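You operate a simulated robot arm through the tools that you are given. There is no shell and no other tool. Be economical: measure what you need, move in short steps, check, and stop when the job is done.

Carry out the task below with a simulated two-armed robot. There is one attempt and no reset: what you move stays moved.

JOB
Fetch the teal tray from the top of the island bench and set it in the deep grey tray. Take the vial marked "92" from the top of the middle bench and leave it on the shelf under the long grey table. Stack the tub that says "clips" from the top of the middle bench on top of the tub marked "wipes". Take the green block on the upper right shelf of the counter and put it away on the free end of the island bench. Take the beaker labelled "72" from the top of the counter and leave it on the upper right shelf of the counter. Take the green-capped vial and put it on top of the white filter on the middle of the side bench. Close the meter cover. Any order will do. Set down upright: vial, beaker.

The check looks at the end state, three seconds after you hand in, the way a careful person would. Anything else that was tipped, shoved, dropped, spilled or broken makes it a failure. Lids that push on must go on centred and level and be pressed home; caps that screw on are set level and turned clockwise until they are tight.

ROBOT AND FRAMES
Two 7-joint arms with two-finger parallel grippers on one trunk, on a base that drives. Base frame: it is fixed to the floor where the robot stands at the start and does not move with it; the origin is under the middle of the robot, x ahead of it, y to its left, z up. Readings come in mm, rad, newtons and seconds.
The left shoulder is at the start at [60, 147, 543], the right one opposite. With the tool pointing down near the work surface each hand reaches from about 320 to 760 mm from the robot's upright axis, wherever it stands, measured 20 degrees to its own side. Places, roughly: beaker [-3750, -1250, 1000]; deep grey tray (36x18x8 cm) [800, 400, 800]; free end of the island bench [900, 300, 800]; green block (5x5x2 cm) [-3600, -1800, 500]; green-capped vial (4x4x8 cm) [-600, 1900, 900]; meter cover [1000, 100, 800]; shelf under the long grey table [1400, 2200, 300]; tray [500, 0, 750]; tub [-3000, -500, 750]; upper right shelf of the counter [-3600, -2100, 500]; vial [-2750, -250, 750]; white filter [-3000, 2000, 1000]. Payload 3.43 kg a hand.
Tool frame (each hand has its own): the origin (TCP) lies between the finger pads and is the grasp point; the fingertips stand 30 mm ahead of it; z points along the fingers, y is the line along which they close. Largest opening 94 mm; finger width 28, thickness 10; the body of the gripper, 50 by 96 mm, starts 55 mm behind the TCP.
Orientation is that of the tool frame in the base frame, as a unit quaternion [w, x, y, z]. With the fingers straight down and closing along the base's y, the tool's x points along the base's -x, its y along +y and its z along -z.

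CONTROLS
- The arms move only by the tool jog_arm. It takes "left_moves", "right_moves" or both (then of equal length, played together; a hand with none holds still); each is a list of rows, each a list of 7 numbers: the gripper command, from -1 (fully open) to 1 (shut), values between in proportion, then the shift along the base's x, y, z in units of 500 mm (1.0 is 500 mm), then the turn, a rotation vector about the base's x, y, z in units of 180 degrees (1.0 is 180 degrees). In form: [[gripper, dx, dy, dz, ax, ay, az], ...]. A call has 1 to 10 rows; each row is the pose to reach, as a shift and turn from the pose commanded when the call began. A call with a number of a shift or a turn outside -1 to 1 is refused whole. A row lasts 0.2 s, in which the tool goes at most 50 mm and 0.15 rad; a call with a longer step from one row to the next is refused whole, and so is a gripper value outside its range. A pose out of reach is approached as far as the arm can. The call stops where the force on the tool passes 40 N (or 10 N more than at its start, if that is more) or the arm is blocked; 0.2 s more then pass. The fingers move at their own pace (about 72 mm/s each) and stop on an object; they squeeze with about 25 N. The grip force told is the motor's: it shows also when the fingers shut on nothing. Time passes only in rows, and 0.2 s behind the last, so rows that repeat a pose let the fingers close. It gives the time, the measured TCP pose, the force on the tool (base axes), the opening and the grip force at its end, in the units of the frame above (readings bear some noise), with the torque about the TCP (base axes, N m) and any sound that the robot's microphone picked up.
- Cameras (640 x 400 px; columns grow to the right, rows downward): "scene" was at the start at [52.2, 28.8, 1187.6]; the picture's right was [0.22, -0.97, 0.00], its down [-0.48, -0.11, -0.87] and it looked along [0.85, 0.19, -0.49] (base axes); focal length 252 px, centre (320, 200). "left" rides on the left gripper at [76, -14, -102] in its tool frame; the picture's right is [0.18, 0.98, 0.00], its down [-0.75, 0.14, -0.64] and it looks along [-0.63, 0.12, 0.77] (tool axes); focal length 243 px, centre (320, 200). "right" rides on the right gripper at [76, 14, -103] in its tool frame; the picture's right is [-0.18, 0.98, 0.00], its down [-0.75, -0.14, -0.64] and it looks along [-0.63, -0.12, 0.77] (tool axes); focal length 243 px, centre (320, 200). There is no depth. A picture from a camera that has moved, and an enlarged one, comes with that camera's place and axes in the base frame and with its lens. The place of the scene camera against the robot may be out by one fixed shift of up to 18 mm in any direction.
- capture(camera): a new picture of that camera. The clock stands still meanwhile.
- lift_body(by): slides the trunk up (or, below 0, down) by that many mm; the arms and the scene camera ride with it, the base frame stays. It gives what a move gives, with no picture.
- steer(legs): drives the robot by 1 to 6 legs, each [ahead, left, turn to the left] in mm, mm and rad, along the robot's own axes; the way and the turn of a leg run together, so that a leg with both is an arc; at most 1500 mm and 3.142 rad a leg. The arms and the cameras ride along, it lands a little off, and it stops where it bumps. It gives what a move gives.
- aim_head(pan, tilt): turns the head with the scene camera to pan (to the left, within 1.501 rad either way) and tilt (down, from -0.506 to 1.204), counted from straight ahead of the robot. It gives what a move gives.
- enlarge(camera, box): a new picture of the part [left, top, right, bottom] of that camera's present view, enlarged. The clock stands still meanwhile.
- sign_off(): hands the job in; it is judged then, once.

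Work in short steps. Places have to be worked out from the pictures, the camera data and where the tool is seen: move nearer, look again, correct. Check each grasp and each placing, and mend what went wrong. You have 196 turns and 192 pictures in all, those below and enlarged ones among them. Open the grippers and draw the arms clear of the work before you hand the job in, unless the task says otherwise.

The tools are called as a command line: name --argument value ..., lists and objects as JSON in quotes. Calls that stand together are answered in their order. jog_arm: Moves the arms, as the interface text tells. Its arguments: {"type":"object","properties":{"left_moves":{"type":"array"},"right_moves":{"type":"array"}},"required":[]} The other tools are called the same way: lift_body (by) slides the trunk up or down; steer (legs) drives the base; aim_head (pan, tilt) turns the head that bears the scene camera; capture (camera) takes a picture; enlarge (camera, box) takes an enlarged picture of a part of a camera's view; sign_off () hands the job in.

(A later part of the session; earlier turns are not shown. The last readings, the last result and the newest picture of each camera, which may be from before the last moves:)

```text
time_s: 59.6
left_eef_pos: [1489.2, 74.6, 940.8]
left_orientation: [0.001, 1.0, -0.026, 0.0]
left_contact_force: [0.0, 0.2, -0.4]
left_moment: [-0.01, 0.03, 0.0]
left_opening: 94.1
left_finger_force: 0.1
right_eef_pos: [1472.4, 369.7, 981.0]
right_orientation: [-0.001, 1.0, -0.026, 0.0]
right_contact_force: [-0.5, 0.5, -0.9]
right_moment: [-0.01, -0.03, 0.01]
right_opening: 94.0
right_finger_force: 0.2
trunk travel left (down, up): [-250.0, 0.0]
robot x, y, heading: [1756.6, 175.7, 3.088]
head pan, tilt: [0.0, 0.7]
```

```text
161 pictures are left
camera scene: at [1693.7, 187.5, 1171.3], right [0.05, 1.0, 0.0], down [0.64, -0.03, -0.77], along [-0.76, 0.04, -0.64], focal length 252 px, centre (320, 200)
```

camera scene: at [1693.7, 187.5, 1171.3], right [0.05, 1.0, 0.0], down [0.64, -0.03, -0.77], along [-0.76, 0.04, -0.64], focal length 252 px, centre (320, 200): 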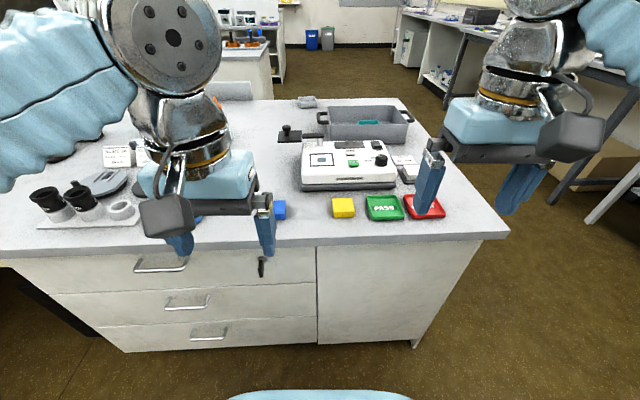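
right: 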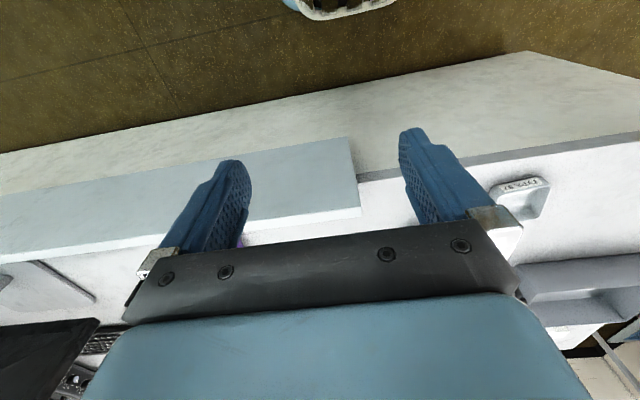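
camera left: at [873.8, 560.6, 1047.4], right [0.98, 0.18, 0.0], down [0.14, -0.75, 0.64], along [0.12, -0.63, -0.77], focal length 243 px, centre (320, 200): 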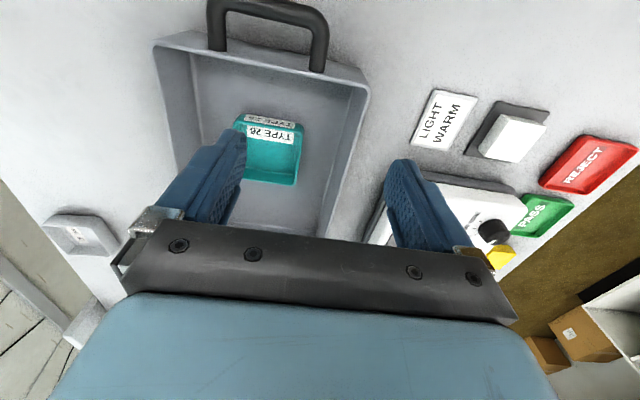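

The back edge is at x≈1343 and the knob near [1037, 127, 878]. I drive 155 mm ahead and look again.

steer --legs '[[155, 0, 0]]'

enlarge --camera "scene" --box '[220, 110, 460, 260]'

```text
time_s: 61.0
left_eef_pos: [1334.5, 82.5, 941.8]
left_orientation: [0.001, 1.0, -0.026, -0.001]
left_contact_force: [0.4, -0.7, 0.1]
left_moment: [-0.01, 0.06, 0.0]
left_opening: 93.8
left_finger_force: 0.1
right_eef_pos: [1319.0, 376.8, 980.9]
right_orientation: [0.0, 1.0, -0.025, 0.0]
right_contact_force: [0.0, 0.3, 0.1]
right_moment: [-0.02, 0.02, -0.01]
right_opening: 94.2
right_finger_force: 0.1
trunk travel left (down, up): [-250.0, 0.0]
robot x, y, heading: [1596.2, 184.3, 3.092]
head pan, tilt: [0.0, 0.7]
```

```text
2.67 times, centred on (340, 185) of scene
camera zoom: at [1538.8, 195.6, 1171.3], right [0.05, 1.0, 0.0], down [0.64, -0.03, -0.77], along [-0.76, 0.04, -0.64], focal length 672 px, centre (267, 240)
```

zoom: 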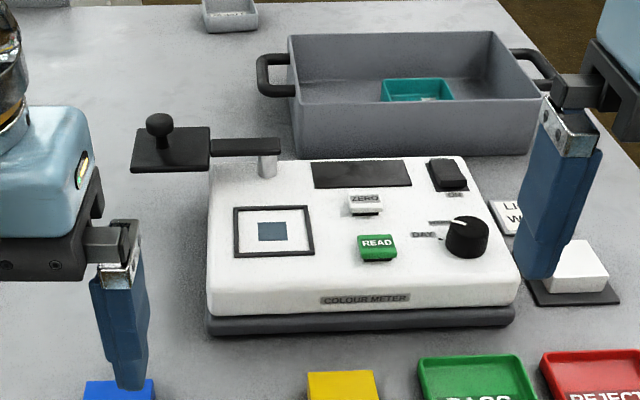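

Clear geometry: post about [1033, 222], window centre about [1111, 223], knob about [1030, 130]. I bring the left hand near the knob and use its camera.

jog_arm --left_moves '[[0, -0.08, 0.02, 0, 0, 0, 0], [0, -0.16, 0.04, 0, 0, 0, 0], [0, -0.24, 0.06, 0, 0, 0, 0], [0, -0.32, 0.08, 0, 0, 0, 0], [0, -0.4, 0.1, 0, 0, 0, 0], [0, -0.46, 0.1, 0, 0, 0, 0]]'

capture --camera "left"

enlarge --camera "scene" --box '[220, 110, 460, 260]'

```text
time_s: 62.4
left_eef_pos: [1106.9, 129.3, 942.6]
left_orientation: [0.0, 1.0, -0.026, 0.0]
left_contact_force: [-0.1, 0.3, -1.1]
left_moment: [0.0, 0.01, 0.0]
left_opening: 46.8
left_finger_force: 0.1
right_eef_pos: [1317.7, 376.7, 981.1]
right_orientation: [0.0, 1.0, -0.025, 0.0]
right_contact_force: [0.5, 0.0, -0.4]
right_moment: [0.01, -0.03, 0.0]
right_opening: 93.9
right_finger_force: 0.0
trunk travel left (down, up): [-250.0, 0.0]
robot x, y, heading: [1600.3, 185.0, 3.091]
head pan, tilt: [0.0, 0.7]
```

```text
159 pictures are left
camera left: at [1182.6, 141.0, 1045.7], right [0.13, -0.99, 0.0], down [-0.76, -0.1, 0.64], along [-0.64, -0.09, -0.77], focal length 243 px, centre (320, 200)
```

left: 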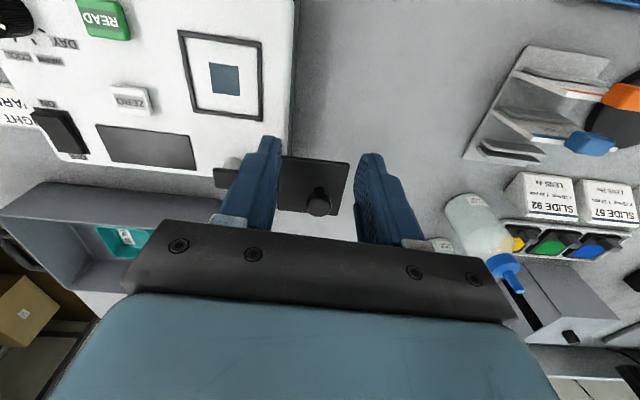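

```text
2.67 times, centred on (340, 185) of scene
camera zoom: at [1538.7, 195.6, 1171.2], right [0.05, 1.0, 0.0], down [0.64, -0.03, -0.76], along [-0.76, 0.04, -0.64], focal length 672 px, centre (267, 240)
```

zoom: 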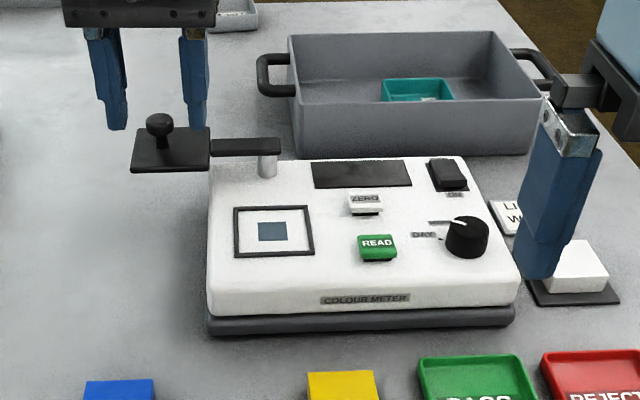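

Wrist view puts the knob at [1040, 122], top z≈878. I move over it with half-open fingers and stop above to check.

jog_arm --left_moves '[[0, -0.05, -0.014, -0.02, 0, 0, 0], [0, -0.1, -0.014, -0.04, 0, 0, 0], [0, -0.134, -0.014, -0.046, 0, 0, 0], [0, -0.134, -0.014, -0.046, 0, 0, 0]]'

enlarge --camera "scene" --box '[220, 110, 460, 260]'

capture --camera "left"

```text
time_s: 63.4
left_eef_pos: [1046.2, 125.6, 914.1]
left_orientation: [0.0, 1.0, -0.026, -0.002]
left_contact_force: [-0.2, -1.0, 0.2]
left_moment: [0.0, -0.01, 0.02]
left_opening: 46.9
left_finger_force: 0.0
left hand out of reach, approached as far as the arm can: row 3, 4
right_eef_pos: [1317.3, 376.9, 981.3]
right_orientation: [0.0, 1.0, -0.025, 0.0]
right_contact_force: [-0.4, 0.2, -0.3]
right_moment: [0.04, -0.03, -0.03]
right_opening: 94.0
right_finger_force: 0.1
trunk travel left (down, up): [-250.0, 0.0]
robot x, y, heading: [1599.1, 183.4, 3.089]
head pan, tilt: [0.0, 0.7]
```

```text
2.67 times, centred on (340, 185) of scene
camera zoom: at [1538.5, 195.5, 1171.2], right [0.05, 1.0, 0.0], down [0.64, -0.03, -0.76], along [-0.76, 0.04, -0.64], focal length 672 px, centre (267, 240)
```

zoom: 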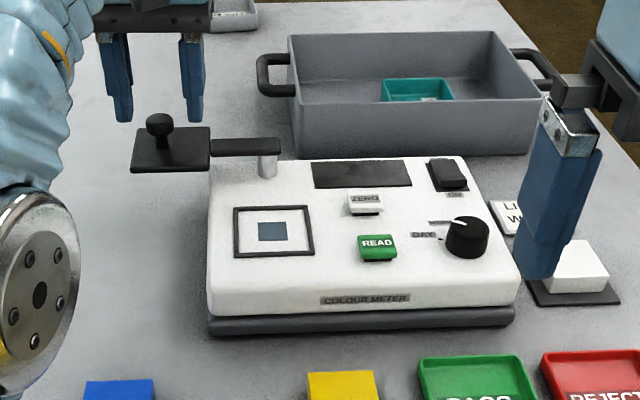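

```text
156 pictures are left
camera left: at [1122.0, 135.4, 1016.8], right [0.13, -0.99, 0.0], down [-0.76, -0.1, 0.64], along [-0.64, -0.08, -0.76], focal length 243 px, centre (320, 200)
```

left: 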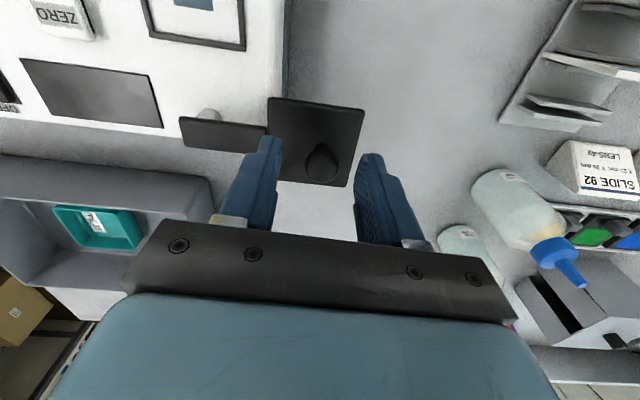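

The fingers are centred on the knob. I lower 24 mm and close on it.

jog_arm --left_moves '[[0, 0, 0, -0.025, 0, 0, 0], [0, 0, 0, -0.048, 0, 0, 0], [0.6, 0, 0, -0.048, 0, 0, 0], [1, 0, 0, -0.048, 0, 0, 0], [1, 0, 0, -0.048, 0, 0, 0]]'

enlarge --camera "scene" --box '[220, 110, 460, 260]'

```text
time_s: 64.6
left_eef_pos: [1044.5, 120.2, 889.8]
left_orientation: [0.001, 1.0, -0.023, 0.0]
left_contact_force: [1.5, -22.3, 0.2]
left_moment: [-0.63, -0.15, 0.32]
left_opening: 23.2
left_finger_force: 44.9
right_eef_pos: [1317.5, 375.2, 981.8]
right_orientation: [-0.001, 1.0, -0.025, 0.001]
right_contact_force: [0.1, 0.1, 0.2]
right_moment: [0.0, 0.01, 0.0]
right_opening: 94.1
right_finger_force: 0.0
trunk travel left (down, up): [-250.0, 0.0]
robot x, y, heading: [1598.8, 184.8, 3.092]
head pan, tilt: [0.0, 0.7]
```

```text
2.67 times, centred on (340, 185) of scene
camera zoom: at [1538.6, 193.5, 1171.3], right [0.05, 1.0, 0.0], down [0.64, -0.03, -0.77], along [-0.76, 0.04, -0.64], focal length 672 px, centre (267, 240)
```

zoom: 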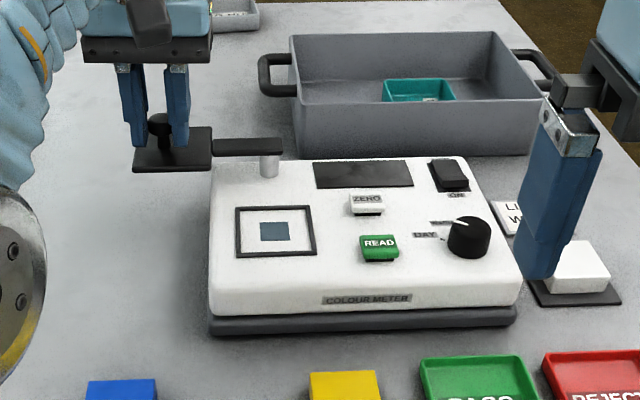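

Knob held. I swing it along the first 30° of the arc about the post.

jog_arm --left_moves '[[1, 0, -0.008, 0, 0, 0, 0], [1, 0.031, -0.0084, 0, 0, 0, 0], [1, 0.062, -0.0004, 0, 0, 0, 0], [1, 0.09, 0.013, 0, 0, 0, 0]]'

enlarge --camera "scene" --box '[220, 110, 460, 260]'

```text
time_s: 65.6
left_eef_pos: [1090.3, 129.8, 888.5]
left_orientation: [0.0, 1.0, -0.026, 0.0]
left_contact_force: [5.9, -12.2, -0.6]
left_moment: [-0.19, -0.05, 0.29]
left_opening: 22.4
left_finger_force: 44.7
right_eef_pos: [1317.8, 376.5, 982.1]
right_orientation: [-0.001, 1.0, -0.025, 0.0]
right_contact_force: [-0.6, 0.2, -0.6]
right_moment: [0.0, 0.03, -0.04]
right_opening: 93.9
right_finger_force: 0.1
trunk travel left (down, up): [-250.0, 0.0]
robot x, y, heading: [1598.7, 185.5, 3.091]
head pan, tilt: [0.0, 0.7]
```

```text
2.67 times, centred on (340, 185) of scene
camera zoom: at [1539.0, 194.6, 1171.2], right [0.05, 1.0, 0.0], down [0.64, -0.03, -0.77], along [-0.76, 0.04, -0.64], focal length 672 px, centre (267, 240)
```

zoom: 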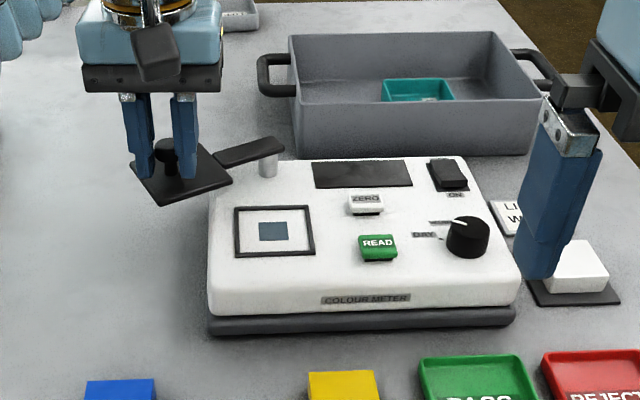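

It swings well. I continue along the arc to about 80°.

jog_arm --left_moves '[[1, 0.026, 0.015, 0, 0, 0, 0], [1, 0.049, 0.038, 0, 0, 0, 0], [1, 0.067, 0.065, 0, 0, 0, 0], [1, 0.081, 0.095, 0, 0, 0, 0], [1, 0.089, 0.126, 0, 0, 0, 0]]'

enlarge --camera "scene" --box '[220, 110, 460, 260]'

```text
time_s: 66.3
left_eef_pos: [1115.1, 148.9, 887.7]
left_orientation: [0.004, 1.0, -0.024, 0.005]
left_contact_force: [-0.2, 0.5, -0.3]
left_moment: [-0.07, -0.04, 0.03]
left_opening: 0.2
left_finger_force: 33.2
right_eef_pos: [1316.4, 377.1, 981.4]
right_orientation: [0.0, 1.0, -0.025, 0.001]
right_contact_force: [0.0, -0.4, -1.4]
right_moment: [-0.04, -0.03, -0.03]
right_opening: 94.1
right_finger_force: 0.1
trunk travel left (down, up): [-250.0, 0.0]
robot x, y, heading: [1601.0, 184.8, 3.092]
head pan, tilt: [0.0, 0.7]
stopped in row 3 (left hand): the force on the tool passed its limit at 46 N (the readings are from after the stop); the commanded pose is now the measured one
```

```text
2.67 times, centred on (340, 185) of scene
camera zoom: at [1537.9, 196.2, 1171.3], right [0.05, 1.0, 0.0], down [0.64, -0.03, -0.76], along [-0.76, 0.04, -0.64], focal length 672 px, centre (267, 240)
```

zoom: 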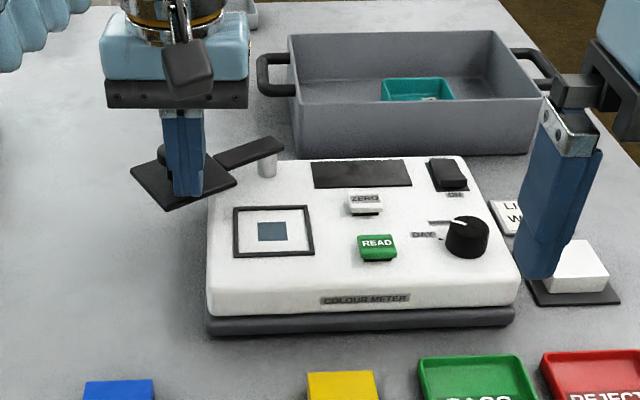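

The knob slipped out at about 30°. I raise, open, turn the hand by −30° so the fingers push along the arc, and go back above the knob.

jog_arm --left_moves '[[1, 0.01, 0.01, 0.05, 0, 0, 0], [0, 0, 0, 0.06, 0, 0, -0.04], [0, -0.02, -0.02, 0.06, 0, 0, -0.08], [0, -0.046, -0.036, 0.06, 0, 0, -0.12], [0, -0.046, -0.036, 0.06, 0, 0, -0.16], [0, -0.046, -0.036, 0.06, 0, 0, -0.167]]'

capture --camera "left"

enlarge --camera "scene" --box '[220, 110, 460, 260]'

```text
time_s: 67.7
left_eef_pos: [1092.6, 129.3, 918.7]
left_orientation: [0.005, 0.959, -0.283, 0.003]
left_contact_force: [-0.4, 0.5, -0.9]
left_moment: [0.03, 0.0, 0.0]
left_opening: 47.0
left_finger_force: 0.0
right_eef_pos: [1317.2, 376.0, 982.3]
right_orientation: [0.0, 1.0, -0.026, -0.001]
right_contact_force: [0.0, 0.2, -0.3]
right_moment: [0.01, -0.01, 0.01]
right_opening: 93.9
right_finger_force: 0.0
trunk travel left (down, up): [-250.0, 0.0]
robot x, y, heading: [1597.5, 187.2, 3.092]
head pan, tilt: [0.0, 0.7]
```

```text
152 pictures are left
camera left: at [1162.6, 101.3, 1023.1], right [-0.38, -0.93, 0.01], down [-0.71, 0.3, 0.64], along [-0.59, 0.24, -0.77], focal length 243 px, centre (320, 200)
```

left: 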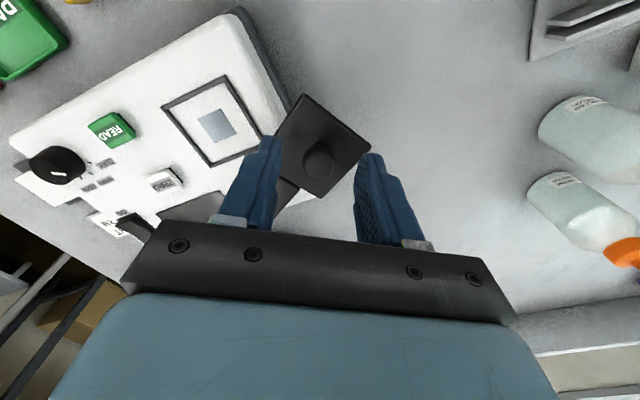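

```text
2.67 times, centred on (340, 185) of scene
camera zoom: at [1538.8, 195.4, 1171.3], right [0.05, 1.0, 0.0], down [0.64, -0.03, -0.76], along [-0.76, 0.04, -0.64], focal length 672 px, centre (267, 240)
```

zoom: 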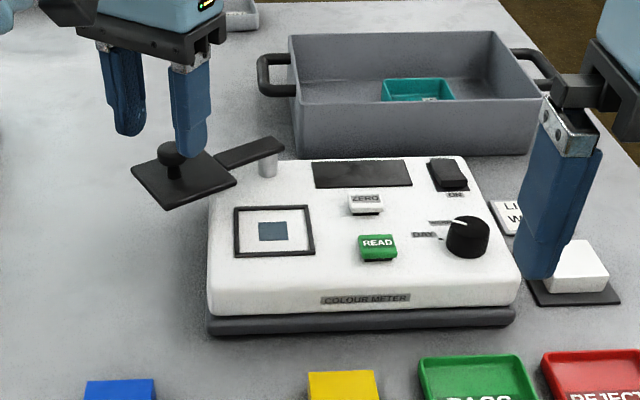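

Knob at about [1087, 131], between the fingers. I go down, close, and check.

jog_arm --left_moves '[[0, -0.01, 0.004, -0.03, 0, 0, 0], [0, -0.01, 0.004, -0.062, 0, 0, 0], [0.6, -0.01, 0.004, -0.062, 0, 0, 0], [1, -0.01, 0.004, -0.062, 0, 0, 0], [1, -0.01, 0.004, -0.062, 0, 0, 0]]'

```text
time_s: 68.9
left_eef_pos: [1087.2, 131.3, 887.4]
left_orientation: [0.005, 0.959, -0.283, 0.004]
left_contact_force: [1.5, -1.1, -1.9]
left_moment: [0.14, 0.29, -0.03]
left_opening: 23.1
left_finger_force: 45.3
right_eef_pos: [1317.0, 376.5, 980.2]
right_orientation: [0.0, 1.0, -0.026, 0.0]
right_contact_force: [0.5, 0.0, 0.1]
right_moment: [0.0, 0.0, 0.03]
right_opening: 93.9
right_finger_force: 0.1
trunk travel left (down, up): [-250.0, 0.0]
robot x, y, heading: [1603.9, 184.7, 3.092]
head pan, tilt: [0.0, 0.7]
```

Solid grip, centred. From the two points the pivot is about [1044, 208], radius 88. I swing from 29° to 60° turning the hand along.

jog_arm --left_moves '[[1, 0.0138, 0.008, 0, 0, 0, 0.02], [1, 0.0276, 0.0184, 0, 0, 0, 0.04], [1, 0.039, 0.028, 0, 0, 0, 0.06], [1, 0.049, 0.04, 0, 0, 0, 0.08], [1, 0.067, 0.065, 0, 0, 0, 0.11]]'

enlarge --camera "scene" --box '[220, 110, 460, 260]'

```text
time_s: 70.1
left_eef_pos: [1120.1, 165.2, 888.0]
left_orientation: [0.005, 0.994, -0.112, 0.004]
left_contact_force: [-12.0, 3.8, 1.3]
left_moment: [-0.03, 0.76, 0.19]
left_opening: 23.3
left_finger_force: 45.4
right_eef_pos: [1315.7, 376.5, 980.6]
right_orientation: [0.0, 1.0, -0.025, 0.0]
right_contact_force: [0.6, -0.3, -1.1]
right_moment: [-0.01, 0.02, 0.0]
right_opening: 94.0
right_finger_force: 0.0
trunk travel left (down, up): [-250.0, 0.0]
robot x, y, heading: [1599.2, 185.8, 3.09]
head pan, tilt: [0.0, 0.7]
```

```text
2.67 times, centred on (340, 185) of scene
camera zoom: at [1537.8, 195.7, 1171.1], right [0.05, 1.0, 0.0], down [0.64, -0.03, -0.76], along [-0.76, 0.04, -0.64], focal length 672 px, centre (267, 240)
```

zoom: 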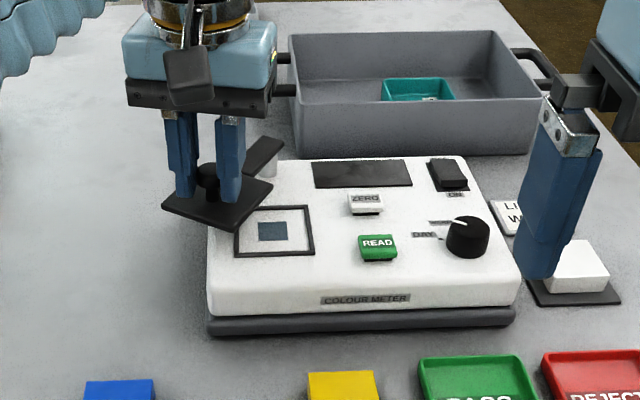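

The swing continues well. I go on to about 88°, with x slightly reduced because of the pull.

jog_arm --left_moves '[[1, 0.005, 0.014, 0, 0, 0, 0.02], [1, 0.009, 0.028, 0, 0, 0, 0.04], [1, 0.012, 0.043, 0, 0, 0, 0.05], [1, 0.014, 0.057, 0, 0, 0, 0.06], [1, 0.015, 0.07, 0, 0, 0, 0.06], [1, 0.015, 0.081, 0, 0, 0, 0.06]]'

enlarge --camera "scene" --box '[220, 110, 460, 260]'

```text
time_s: 71.5
left_eef_pos: [1129.7, 204.3, 888.5]
left_orientation: [0.002, 1.0, -0.02, 0.004]
left_contact_force: [18.0, -5.0, -1.5]
left_moment: [-0.17, -0.95, 0.3]
left_opening: 23.3
left_finger_force: 44.6
right_eef_pos: [1318.5, 376.8, 981.6]
right_orientation: [0.0, 1.0, -0.025, 0.0]
right_contact_force: [0.6, -0.7, -0.3]
right_moment: [0.03, -0.01, 0.0]
right_opening: 94.1
right_finger_force: 0.0
trunk travel left (down, up): [-250.0, 0.0]
robot x, y, heading: [1601.1, 184.6, 3.092]
head pan, tilt: [0.0, 0.7]
```

```text
2.67 times, centred on (340, 185) of scene
camera zoom: at [1540.3, 195.0, 1171.3], right [0.05, 1.0, 0.0], down [0.64, -0.03, -0.77], along [-0.76, 0.04, -0.64], focal length 672 px, centre (267, 240)
```

zoom: 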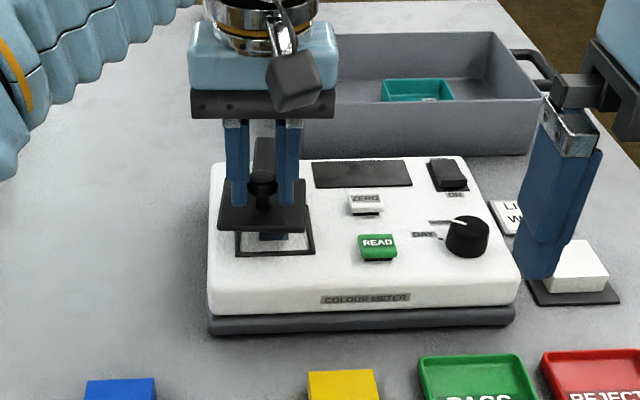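

The plate is nearly over the window, about 10 mm short in y. I push on until the stop is felt.

jog_arm --left_moves '[[1, 0.002, 0.012, 0, 0, 0, 0], [1, 0.002, 0.022, 0, 0, 0, 0], [1, 0.002, 0.03, 0, 0, 0, 0]]'

enlarge --camera "scene" --box '[220, 110, 460, 260]'

```text
time_s: 72.3
left_eef_pos: [1129.5, 213.4, 887.1]
left_orientation: [0.005, 1.0, -0.017, 0.004]
left_contact_force: [17.5, -32.5, -6.7]
left_moment: [-0.76, 0.29, 0.24]
left_opening: 23.3
left_finger_force: 44.9
right_eef_pos: [1318.3, 373.7, 982.5]
right_orientation: [-0.001, 1.0, -0.025, 0.0]
right_contact_force: [0.3, 0.2, 0.3]
right_moment: [0.02, 0.02, 0.01]
right_opening: 94.0
right_finger_force: 0.2
trunk travel left (down, up): [-250.0, 0.0]
robot x, y, heading: [1601.9, 181.8, 3.091]
head pan, tilt: [0.0, 0.7]
```

```text
2.67 times, centred on (340, 185) of scene
camera zoom: at [1539.9, 192.3, 1171.2], right [0.05, 1.0, 0.0], down [0.64, -0.03, -0.77], along [-0.76, 0.04, -0.64], focal length 672 px, centre (267, 240)
```

zoom: 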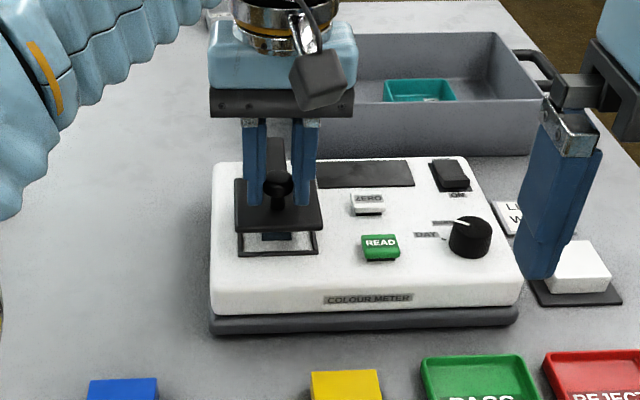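

The plate lies squarely over the window and is against its stop. I open and lift away.

jog_arm --left_moves '[[0.2, 0.002, 0.02, 0, 0, 0, 0], [0.2, 0.002, 0.02, 0, 0, 0, 0], [0.2, 0.002, 0.02, 0.06, 0, 0, 0], [0, 0.05, 0.0, 0.12, 0, 0, 0], [0, 0.12, -0.04, 0.14, 0, 0, 0], [0, 0.2, -0.08, 0.16, 0, 0, 0], [0, 0.29, -0.11, 0.16, 0, 0, 0], [0, 0.38, -0.14, 0.16, 0, 0, 0]]'

enlarge --camera "scene" --box '[220, 110, 460, 260]'

```text
time_s: 74.1
left_eef_pos: [1320.9, 150.3, 969.4]
left_orientation: [0.004, 1.0, -0.018, 0.004]
left_contact_force: [-0.3, 0.0, 0.5]
left_moment: [-0.06, -0.01, -0.02]
left_opening: 47.1
left_finger_force: 0.2
right_eef_pos: [1317.8, 377.2, 980.2]
right_orientation: [0.001, 1.0, -0.026, 0.0]
right_contact_force: [-1.0, 0.6, -0.8]
right_moment: [0.02, -0.02, -0.04]
right_opening: 94.1
right_finger_force: 0.2
trunk travel left (down, up): [-250.0, 0.0]
robot x, y, heading: [1602.4, 185.2, 3.089]
head pan, tilt: [0.0, 0.7]
```

```text
2.67 times, centred on (340, 185) of scene
camera zoom: at [1538.6, 195.5, 1171.2], right [0.05, 1.0, 0.0], down [0.64, -0.03, -0.76], along [-0.76, 0.04, -0.64], focal length 672 px, centre (267, 240)
```

zoom: 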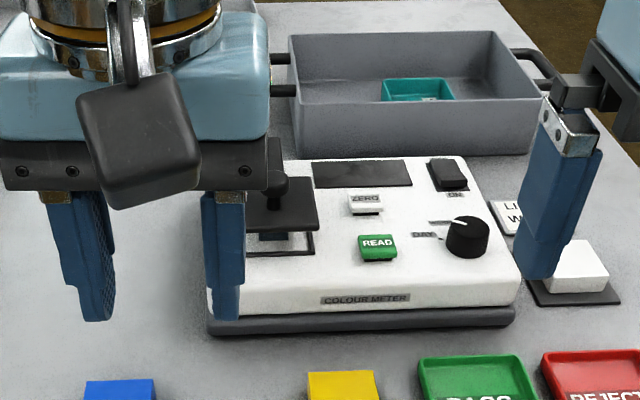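

The meter cover is closed. Next the green-capped vial: I back off, round the island's end along y≈1170, and turn to face the wall table near x≈−550.

steer --legs '[[-250, 0, 0], [0, 980, 0.05], [1200, 0, 0], [1200, 0, 0], [0, 0, -1.571]]'

aim_head --pan 0.0 --tilt 0.4

capture --camera "scene"

```text
time_s: 83.0
left_eef_pos: [1189.8, -871.1, 969.1]
left_orientation: [0.003, 1.0, 0.017, 0.0]
left_contact_force: [0.6, 0.4, 0.7]
left_moment: [0.0, 0.01, 0.01]
left_opening: 46.8
left_finger_force: 0.1
right_eef_pos: [1171.3, -645.3, 981.9]
right_orientation: [-0.001, 1.0, 0.007, -0.003]
right_contact_force: [0.6, 0.1, -0.2]
right_moment: [-0.01, -0.02, 0.02]
right_opening: 94.1
right_finger_force: 0.1
trunk travel left (down, up): [-250.0, 0.0]
robot x, y, heading: [1458.8, -816.5, -3.124]
head pan, tilt: [0.0, 0.7]
stopped in leg 3: the robot was blocked; the commanded pose is now the measured one
```

```text
time_s: 83.8
left_eef_pos: [1190.9, -869.9, 971.8]
left_orientation: [0.002, 1.0, 0.015, -0.003]
left_contact_force: [-0.5, -0.2, -0.4]
left_moment: [-0.02, -0.04, 0.01]
left_opening: 47.1
left_finger_force: 0.1
right_eef_pos: [1171.9, -644.0, 980.6]
right_orientation: [0.001, 1.0, 0.008, -0.006]
right_contact_force: [0.9, 0.4, -0.9]
right_moment: [0.0, 0.0, 0.01]
right_opening: 94.2
right_finger_force: 0.0
trunk travel left (down, up): [-250.0, 0.0]
robot x, y, heading: [1451.9, -816.8, -3.128]
head pan, tilt: [0.0, 0.4]
```

```text
146 pictures are left
camera scene: at [1401.7, -810.4, 1196.2], right [-0.02, 1.0, 0.0], down [0.38, 0.01, -0.93], along [-0.93, -0.01, -0.38], focal length 252 px, centre (320, 200)
```

scene: 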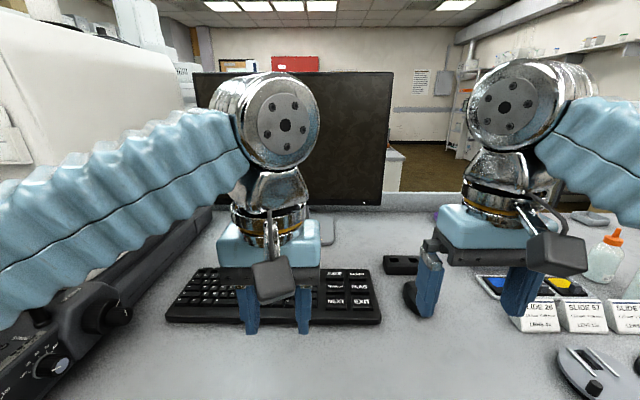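

I strafed the wrong way (left is −y when facing −x) and bumped the bench. I look around to check nothing was disturbed before going back.

aim_head --pan 0.3 --tilt 1.0

capture --camera "scene"

aim_head --pan 1.3 --tilt 0.6

capture --camera "scene"

```text
time_s: 84.8
left_eef_pos: [1190.7, -869.7, 971.9]
left_orientation: [0.004, 1.0, 0.016, -0.003]
left_contact_force: [0.3, 0.0, 0.3]
left_moment: [0.0, 0.0, 0.0]
left_opening: 47.0
left_finger_force: 0.1
right_eef_pos: [1173.0, -643.5, 981.6]
right_orientation: [-0.001, 1.0, 0.008, -0.007]
right_contact_force: [0.0, 0.3, 0.0]
right_moment: [-0.01, 0.0, -0.01]
right_opening: 94.0
right_finger_force: 0.0
trunk travel left (down, up): [-250.0, 0.0]
robot x, y, heading: [1457.5, -816.0, -3.127]
head pan, tilt: [0.3, 1.0]
```

```text
145 pictures are left
camera scene: at [1427.6, -830.8, 1145.7], right [-0.31, 0.95, 0.0], down [0.79, 0.26, -0.55], along [-0.53, -0.17, -0.83], focal length 252 px, centre (320, 200)
```

scene: 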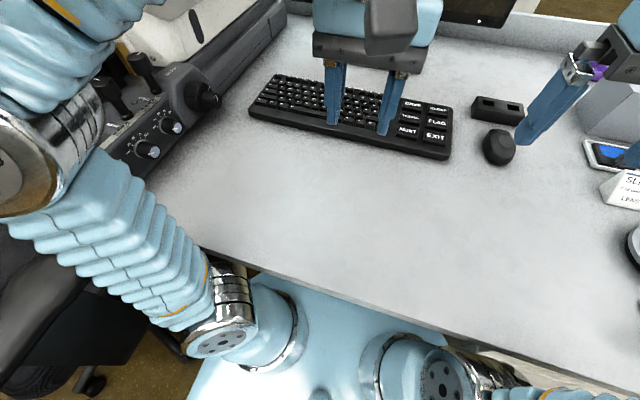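

```text
time_s: 86.1
left_eef_pos: [1190.7, -871.6, 971.2]
left_orientation: [0.004, 1.0, 0.015, -0.003]
left_contact_force: [0.6, 0.4, -0.5]
left_moment: [-0.02, 0.06, 0.01]
left_opening: 46.9
left_finger_force: 0.0
right_eef_pos: [1173.5, -645.0, 982.1]
right_orientation: [0.0, 1.0, 0.008, -0.006]
right_contact_force: [-0.7, 0.6, 0.1]
right_moment: [0.04, 0.0, -0.01]
right_opening: 94.1
right_finger_force: 0.1
trunk travel left (down, up): [-250.0, 0.0]
robot x, y, heading: [1454.5, -819.8, -3.127]
head pan, tilt: [1.3, 0.6]
```

```text
144 pictures are left
camera scene: at [1472.0, -894.9, 1177.0], right [-0.97, 0.25, 0.01], down [0.13, 0.55, -0.83], along [-0.22, -0.8, -0.56], focal length 252 px, centre (320, 200)
```

scene: 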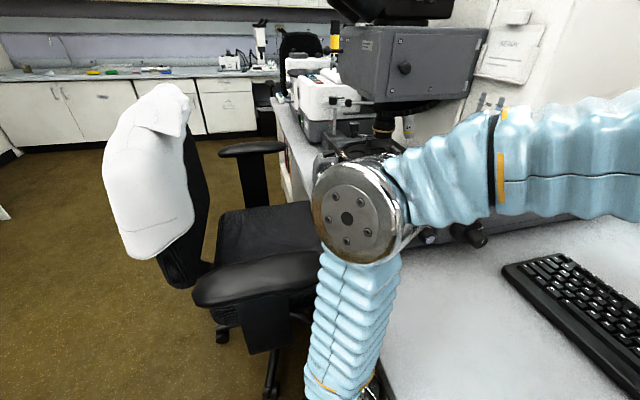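

The bench only stopped the base; the chair and bench items look undisturbed. I back out along the same way, strafe right, pass the island's end, and turn to the wall table.

steer --legs '[[-400, 0, 0], [0, -1000, -0.015], [0, -1000, 0], [1200, 0, 0], [1200, 0, 0], [0, 0, -1.571]]'

aim_head --pan 0.0 --tilt 0.4

capture --camera "scene"

```text
time_s: 113.5
left_eef_pos: [-638.9, 1409.1, 970.3]
left_orientation: [0.006, 0.716, -0.698, 0.002]
left_contact_force: [0.3, -0.4, 0.3]
left_moment: [-0.01, 0.02, 0.0]
left_opening: 47.1
left_finger_force: 0.1
right_eef_pos: [-412.7, 1426.0, 980.4]
right_orientation: [0.001, 0.71, -0.704, 0.001]
right_contact_force: [0.4, -0.6, 0.0]
right_moment: [-0.01, -0.01, 0.02]
right_opening: 94.2
right_finger_force: 0.1
trunk travel left (down, up): [-250.0, 0.0]
robot x, y, heading: [-588.4, 1134.5, 1.583]
head pan, tilt: [1.3, 0.6]
```

```text
time_s: 115.0
left_eef_pos: [-639.0, 1408.9, 969.3]
left_orientation: [0.006, 0.716, -0.698, 0.001]
left_contact_force: [0.0, 0.2, -0.3]
left_moment: [0.0, 0.03, -0.02]
left_opening: 47.2
left_finger_force: 0.1
right_eef_pos: [-413.5, 1426.6, 980.3]
right_orientation: [0.001, 0.71, -0.704, 0.001]
right_contact_force: [0.5, -0.1, -0.1]
right_moment: [-0.01, -0.04, -0.02]
right_opening: 94.0
right_finger_force: 0.1
trunk travel left (down, up): [-250.0, 0.0]
robot x, y, heading: [-588.2, 1131.3, 1.582]
head pan, tilt: [0.0, 0.4]
```

```text
143 pictures are left
camera scene: at [-595.5, 1203.3, 1198.1], right [1.0, 0.01, 0.0], down [0.0, -0.39, -0.92], along [-0.01, 0.92, -0.39], focal length 252 px, centre (320, 200)
```

scene: 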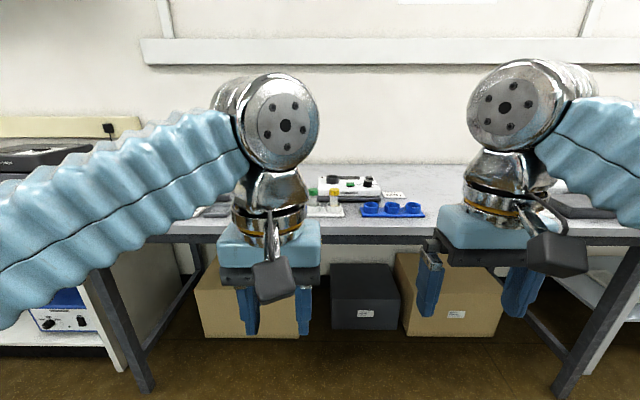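

Lateral direction fine now. I spread the hands to see the table.

jog_arm --left_moves '[[0, -0.09, 0, 0, 0, 0, 0], [0, -0.18, 0, 0, 0, 0, 0], [0, -0.27, 0, 0, 0, 0, 0], [0, -0.36, 0, 0, 0, 0, 0], [0, -0.45, 0, 0, 0, 0, 0]]' --right_moves '[[-1, 0.06, 0, 0, 0, 0, 0], [-1, 0.12, 0, 0, 0, 0, 0], [-1, 0.18, 0, 0, 0, 0, 0], [-1, 0.24, 0, 0, 0, 0, 0], [-1, 0.3, 0, 0, 0, 0, 0]]'

enlarge --camera "scene" --box '[130, 140, 470, 260]'

```text
time_s: 116.2
left_eef_pos: [-867.2, 1408.3, 968.8]
left_orientation: [0.006, 0.715, -0.699, 0.001]
left_contact_force: [-0.2, 0.0, -0.2]
left_moment: [-0.02, -0.01, -0.01]
left_opening: 47.1
left_finger_force: 0.1
right_eef_pos: [-264.1, 1427.0, 980.9]
right_orientation: [0.001, 0.71, -0.705, 0.001]
right_contact_force: [-1.0, -0.4, -0.2]
right_moment: [-0.04, 0.03, 0.0]
right_opening: 94.0
right_finger_force: 0.1
trunk travel left (down, up): [-250.0, 0.0]
robot x, y, heading: [-589.7, 1132.4, 1.578]
head pan, tilt: [0.0, 0.4]
```

```text
1.88 times, centred on (300, 200) of scene
camera zoom: at [-595.5, 1203.4, 1198.1], right [1.0, 0.01, 0.0], down [0.0, -0.39, -0.92], along [-0.01, 0.92, -0.39], focal length 474 px, centre (358, 200)
```

zoom: 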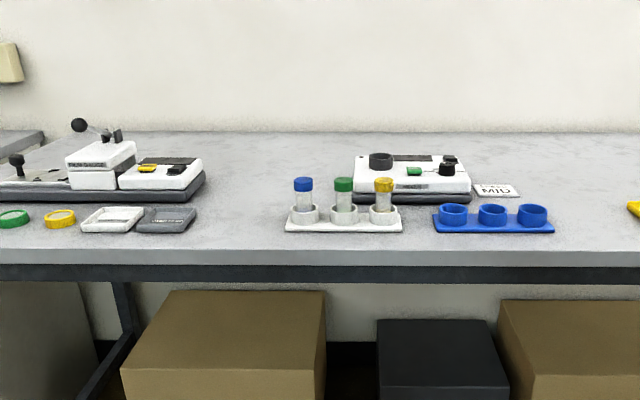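

The green-capped vial sits in the middle of the white rack near [−627, 1900]. I drive 270 mm ahead and bring the left hand near it.

steer --legs '[[270, 0, -0.01]]'

jog_arm --left_moves '[[0, 0.08, 0.02, 0, 0, 0, 0], [0, 0.16, 0.04, 0, 0, 0, 0], [0, 0.24, 0.06, 0, 0, 0, 0], [0, 0.32, 0.08, 0, 0, 0, 0], [0, 0.4, 0.1, 0, 0, 0, 0], [0, 0.48, 0.13, 0, 0, 0, 0]]'

capture --camera "left"

capture --camera "scene"

```text
time_s: 118.1
left_eef_pos: [-864.9, 1678.0, 969.3]
left_orientation: [0.006, 0.711, -0.703, 0.001]
left_contact_force: [0.4, -1.3, 0.1]
left_moment: [0.0, 0.01, -0.03]
left_opening: 46.9
left_finger_force: 0.2
right_eef_pos: [-262.8, 1690.1, 981.2]
right_orientation: [-0.001, -0.707, 0.707, -0.001]
right_contact_force: [0.1, 0.3, 0.5]
right_moment: [0.05, -0.04, -0.02]
right_opening: 93.8
right_finger_force: 0.0
trunk travel left (down, up): [-250.0, 0.0]
robot x, y, heading: [-593.2, 1401.5, 1.572]
head pan, tilt: [0.0, 0.4]
```

```text
time_s: 119.5
left_eef_pos: [-625.8, 1742.7, 968.7]
left_orientation: [0.006, 0.712, -0.702, 0.002]
left_contact_force: [-0.9, -0.1, -0.3]
left_moment: [0.01, -0.03, -0.01]
left_opening: 47.0
left_finger_force: 0.0
right_eef_pos: [-262.1, 1690.6, 980.9]
right_orientation: [0.001, 0.707, -0.707, 0.001]
right_contact_force: [0.0, -0.1, -0.3]
right_moment: [-0.02, 0.0, -0.02]
right_opening: 94.0
right_finger_force: 0.0
trunk travel left (down, up): [-250.0, 0.0]
robot x, y, heading: [-589.6, 1399.5, 1.57]
head pan, tilt: [0.0, 0.4]
```

```text
141 pictures are left
camera left: at [-611.4, 1669.1, 1072.6], right [-0.98, -0.2, 0.01], down [-0.15, 0.76, 0.64], along [-0.13, 0.62, -0.77], focal length 243 px, centre (320, 200)
```

left: 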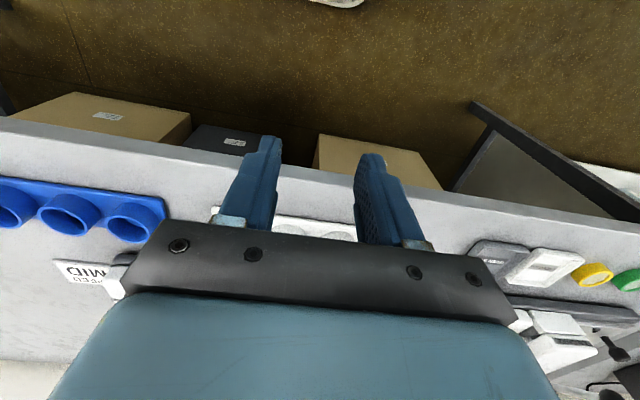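

```text
140 pictures are left
camera scene: at [-596.3, 1469.9, 1198.1], right [1.0, 0.0, 0.0], down [0.0, -0.39, -0.92], along [0.0, 0.92, -0.39], focal length 252 px, centre (320, 200)
```

scene: 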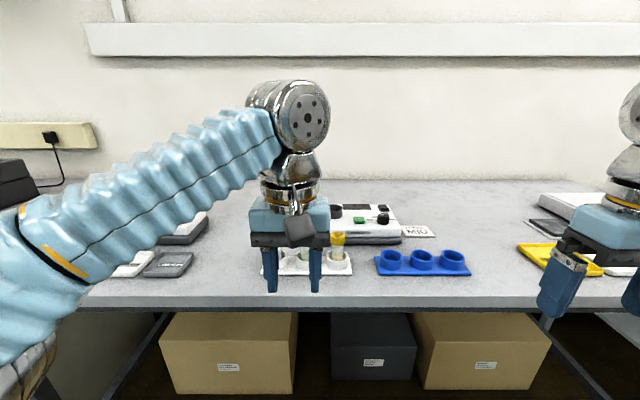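

The vial axis is about [−630, 1917], cap top near z 932. I move closer at a safe height and look with the wrist camera.

jog_arm --left_moves '[[0, 0, 0.09, 0.01, 0, 0, 0], [0, -0.005, 0.18, 0.02, 0, 0, 0], [0, -0.01, 0.25, 0.02, 0, 0, 0]]'

capture --camera "left"

enlarge --camera "scene" --box '[220, 170, 420, 300]'

```text
time_s: 120.3
left_eef_pos: [-639.7, 1844.4, 966.9]
left_orientation: [0.004, 0.71, -0.704, -0.001]
left_contact_force: [0.6, 0.1, 0.6]
left_moment: [0.07, 0.09, -0.01]
left_opening: 47.2
left_finger_force: 0.0
left hand out of reach, approached as far as the arm can: row 2, 3
right_eef_pos: [-261.4, 1687.3, 980.7]
right_orientation: [-0.001, -0.706, 0.708, -0.001]
right_contact_force: [0.3, 0.0, 0.1]
right_moment: [0.03, 0.1, 0.01]
right_opening: 94.2
right_finger_force: 0.1
trunk travel left (down, up): [-250.0, 0.0]
robot x, y, heading: [-587.5, 1398.4, 1.575]
head pan, tilt: [0.0, 0.4]
```

```text
139 pictures are left
camera left: at [-624.6, 1770.5, 1070.6], right [-0.98, -0.19, 0.01], down [-0.14, 0.76, 0.64], along [-0.13, 0.62, -0.77], focal length 243 px, centre (320, 200)
```

left: 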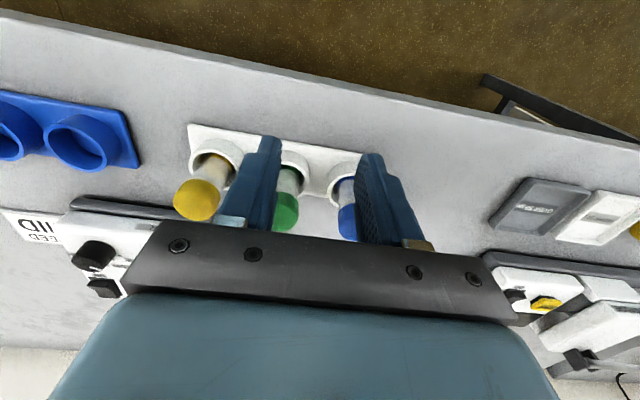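

```text
3.08 times, centred on (320, 235) of scene
camera zoom: at [-594.5, 1468.8, 1198.2], right [1.0, 0.0, 0.0], down [0.0, -0.39, -0.92], along [0.0, 0.92, -0.39], focal length 775 px, centre (320, 92)
```

zoom: 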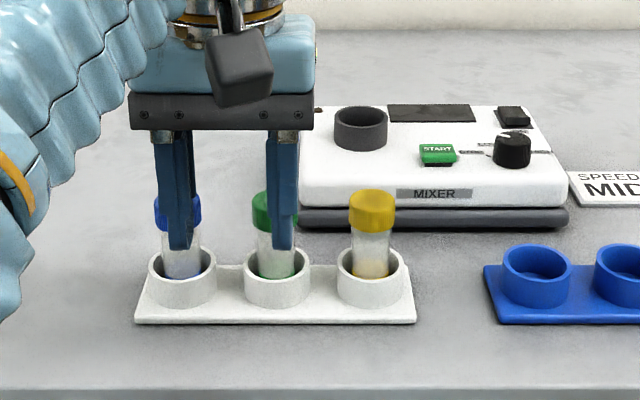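

The vial is at [−624, 1907], but the hand is at its reach limit at this height. I pull the hand back and drive 95 mm closer.

jog_arm --left_moves '[[0, 0, -0.09, 0.01, 0, 0, 0], [0, 0, -0.18, 0.02, 0, 0, 0], [0, 0.0, -0.25, 0.02, 0, 0, 0]]'

steer --legs '[[95, 0, 0]]'

```text
time_s: 121.1
left_eef_pos: [-643.6, 1719.5, 975.2]
left_orientation: [0.006, 0.713, -0.701, 0.001]
left_contact_force: [0.3, 0.8, 0.1]
left_moment: [0.01, -0.03, -0.01]
left_opening: 47.0
left_finger_force: 0.0
right_eef_pos: [-262.7, 1689.6, 981.1]
right_orientation: [-0.001, -0.707, 0.708, -0.001]
right_contact_force: [0.8, 0.0, 0.2]
right_moment: [-0.02, -0.02, 0.03]
right_opening: 94.1
right_finger_force: 0.0
trunk travel left (down, up): [-250.0, 0.0]
robot x, y, heading: [-591.2, 1402.3, 1.571]
head pan, tilt: [0.0, 0.4]
```

```text
time_s: 122.2
left_eef_pos: [-641.6, 1814.1, 974.9]
left_orientation: [0.006, 0.711, -0.703, 0.001]
left_contact_force: [-0.1, 0.2, -0.1]
left_moment: [0.02, 0.01, -0.01]
left_opening: 47.1
left_finger_force: 0.1
right_eef_pos: [-262.6, 1784.6, 980.6]
right_orientation: [-0.001, -0.706, 0.708, -0.002]
right_contact_force: [0.2, 0.2, -0.6]
right_moment: [0.04, 0.01, 0.01]
right_opening: 93.9
right_finger_force: 0.1
trunk travel left (down, up): [-250.0, 0.0]
robot x, y, heading: [-589.6, 1495.3, 1.57]
head pan, tilt: [0.0, 0.4]
```

I move over the vial at height and look again.

jog_arm --left_moves '[[0, 0.018, 0.09, 0, 0, 0, 0], [0, 0.034, 0.17, 0, 0, 0, 0], [0, 0.034, 0.18, 0, 0, 0, 0]]'

capture --camera "left"

enlarge --camera "scene" --box '[220, 180, 420, 310]'

```text
time_s: 123.0
left_eef_pos: [-624.8, 1906.0, 974.1]
left_orientation: [0.006, 0.711, -0.703, 0.002]
left_contact_force: [-1.1, -1.0, 0.3]
left_moment: [0.0, -0.03, 0.03]
left_opening: 47.2
left_finger_force: 0.0
right_eef_pos: [-261.5, 1784.6, 980.9]
right_orientation: [-0.002, -0.706, 0.708, -0.001]
right_contact_force: [0.1, -0.6, 0.0]
right_moment: [0.0, -0.03, -0.01]
right_opening: 94.0
right_finger_force: 0.0
trunk travel left (down, up): [-250.0, 0.0]
robot x, y, heading: [-589.6, 1497.8, 1.575]
head pan, tilt: [0.0, 0.4]
```

```text
137 pictures are left
camera left: at [-609.8, 1832.5, 1077.9], right [-0.98, -0.2, 0.01], down [-0.15, 0.76, 0.64], along [-0.13, 0.62, -0.77], focal length 243 px, centre (320, 200)
```

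left: 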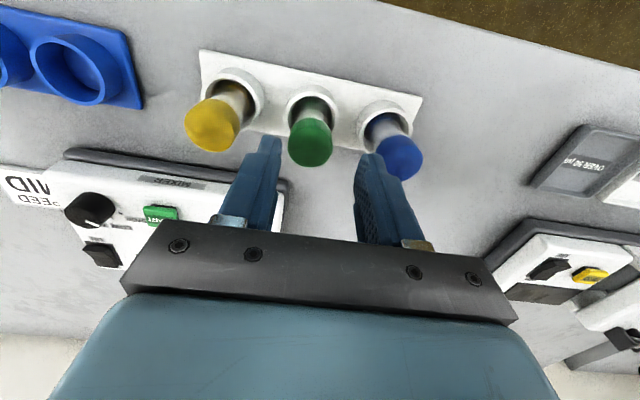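

```text
3.08 times, centred on (320, 245) of scene
camera zoom: at [-595.8, 1565.6, 1198.1], right [1.0, 0.0, 0.0], down [0.0, -0.39, -0.92], along [0.0, 0.92, -0.39], focal length 775 px, centre (320, 62)
```

zoom: 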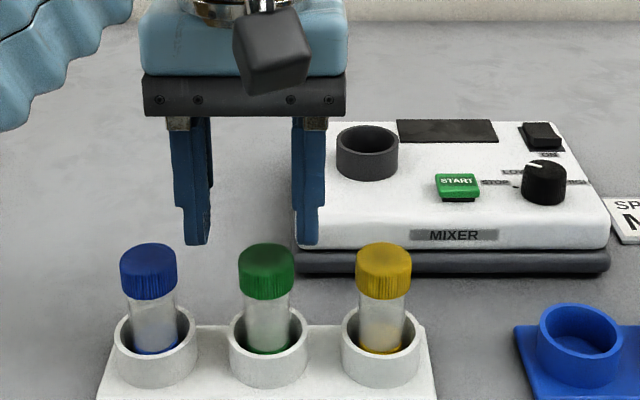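

Cap top about z 938, axis about [−618, 1906]. I shift 7 mm in x, descend and close.

jog_arm --left_moves '[[0, 0.014, 0, 0, 0, 0, 0], [0, 0.014, 0, -0.04, 0, 0, 0], [0, 0.014, 0, -0.08, 0, 0, 0], [0, 0.014, 0, -0.108, 0, 0, 0], [0.4, 0.014, 0, -0.108, 0, 0, 0], [1, 0.014, 0, -0.108, 0, 0, 0]]'

enlarge --camera "scene" --box '[220, 180, 420, 310]'

```text
time_s: 124.4
left_eef_pos: [-617.5, 1904.8, 921.2]
left_orientation: [0.007, 0.712, -0.703, 0.0]
left_contact_force: [-0.5, 0.8, 0.3]
left_moment: [0.03, 0.0, 0.01]
left_opening: 31.0
left_finger_force: 25.2
right_eef_pos: [-260.8, 1784.6, 980.3]
right_orientation: [-0.001, -0.705, 0.709, -0.002]
right_contact_force: [0.2, 0.4, 0.1]
right_moment: [0.04, -0.01, 0.02]
right_opening: 93.9
right_finger_force: 0.0
trunk travel left (down, up): [-250.0, 0.0]
robot x, y, heading: [-589.6, 1491.0, 1.568]
head pan, tilt: [0.0, 0.4]
```

```text
3.08 times, centred on (320, 245) of scene
camera zoom: at [-595.9, 1565.4, 1198.1], right [1.0, 0.0, 0.0], down [0.0, -0.39, -0.92], along [0.0, 0.92, -0.39], focal length 775 px, centre (320, 62)
```

zoom: 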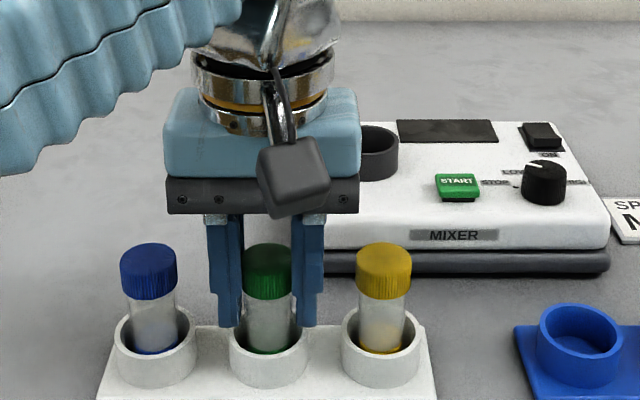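

Gripped at 31 mm. I lift straight up and retract.

jog_arm --left_moves '[[1, 0, 0, 0.04, 0, 0, 0], [1, 0, 0, 0.1, 0, 0, 0], [1, 0, -0.02, 0.17, 0, 0, 0], [1, 0, -0.09, 0.2, 0, 0, 0], [1, 0, -0.18, 0.2, 0, 0, 0], [1, 0, -0.27, 0.2, 0, 0, 0], [1, 0, -0.34, 0.2, 0, 0, 0]]'

capture --camera "scene"

```text
time_s: 126.0
left_eef_pos: [-614.3, 1771.9, 999.0]
left_orientation: [0.004, 0.712, -0.702, 0.001]
left_contact_force: [-0.4, -0.2, -1.3]
left_moment: [0.01, -0.03, 0.05]
left_opening: 30.0
left_finger_force: 25.1
left hand out of reach, approached as far as the arm can: row 3, 4, 5, 6, 7
right_eef_pos: [-261.2, 1783.9, 980.7]
right_orientation: [-0.002, -0.706, 0.708, -0.001]
right_contact_force: [-0.1, 0.5, -0.5]
right_moment: [0.04, 0.02, 0.01]
right_opening: 94.0
right_finger_force: 0.0
trunk travel left (down, up): [-250.0, 0.0]
robot x, y, heading: [-588.8, 1495.1, 1.569]
head pan, tilt: [0.0, 0.4]
```

```text
134 pictures are left
camera scene: at [-596.1, 1565.1, 1198.1], right [1.0, 0.0, 0.0], down [0.0, -0.39, -0.92], along [0.0, 0.92, -0.39], focal length 252 px, centre (320, 200)
```

scene: 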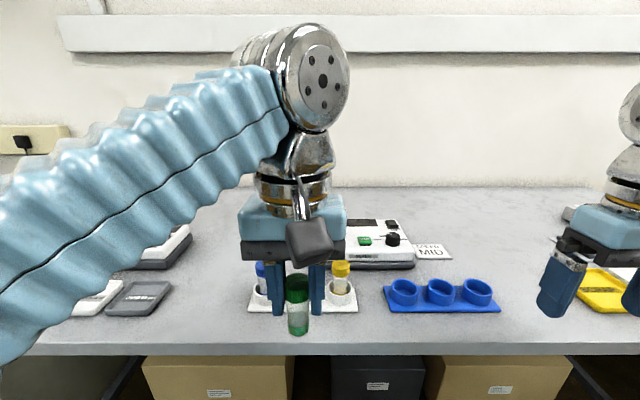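

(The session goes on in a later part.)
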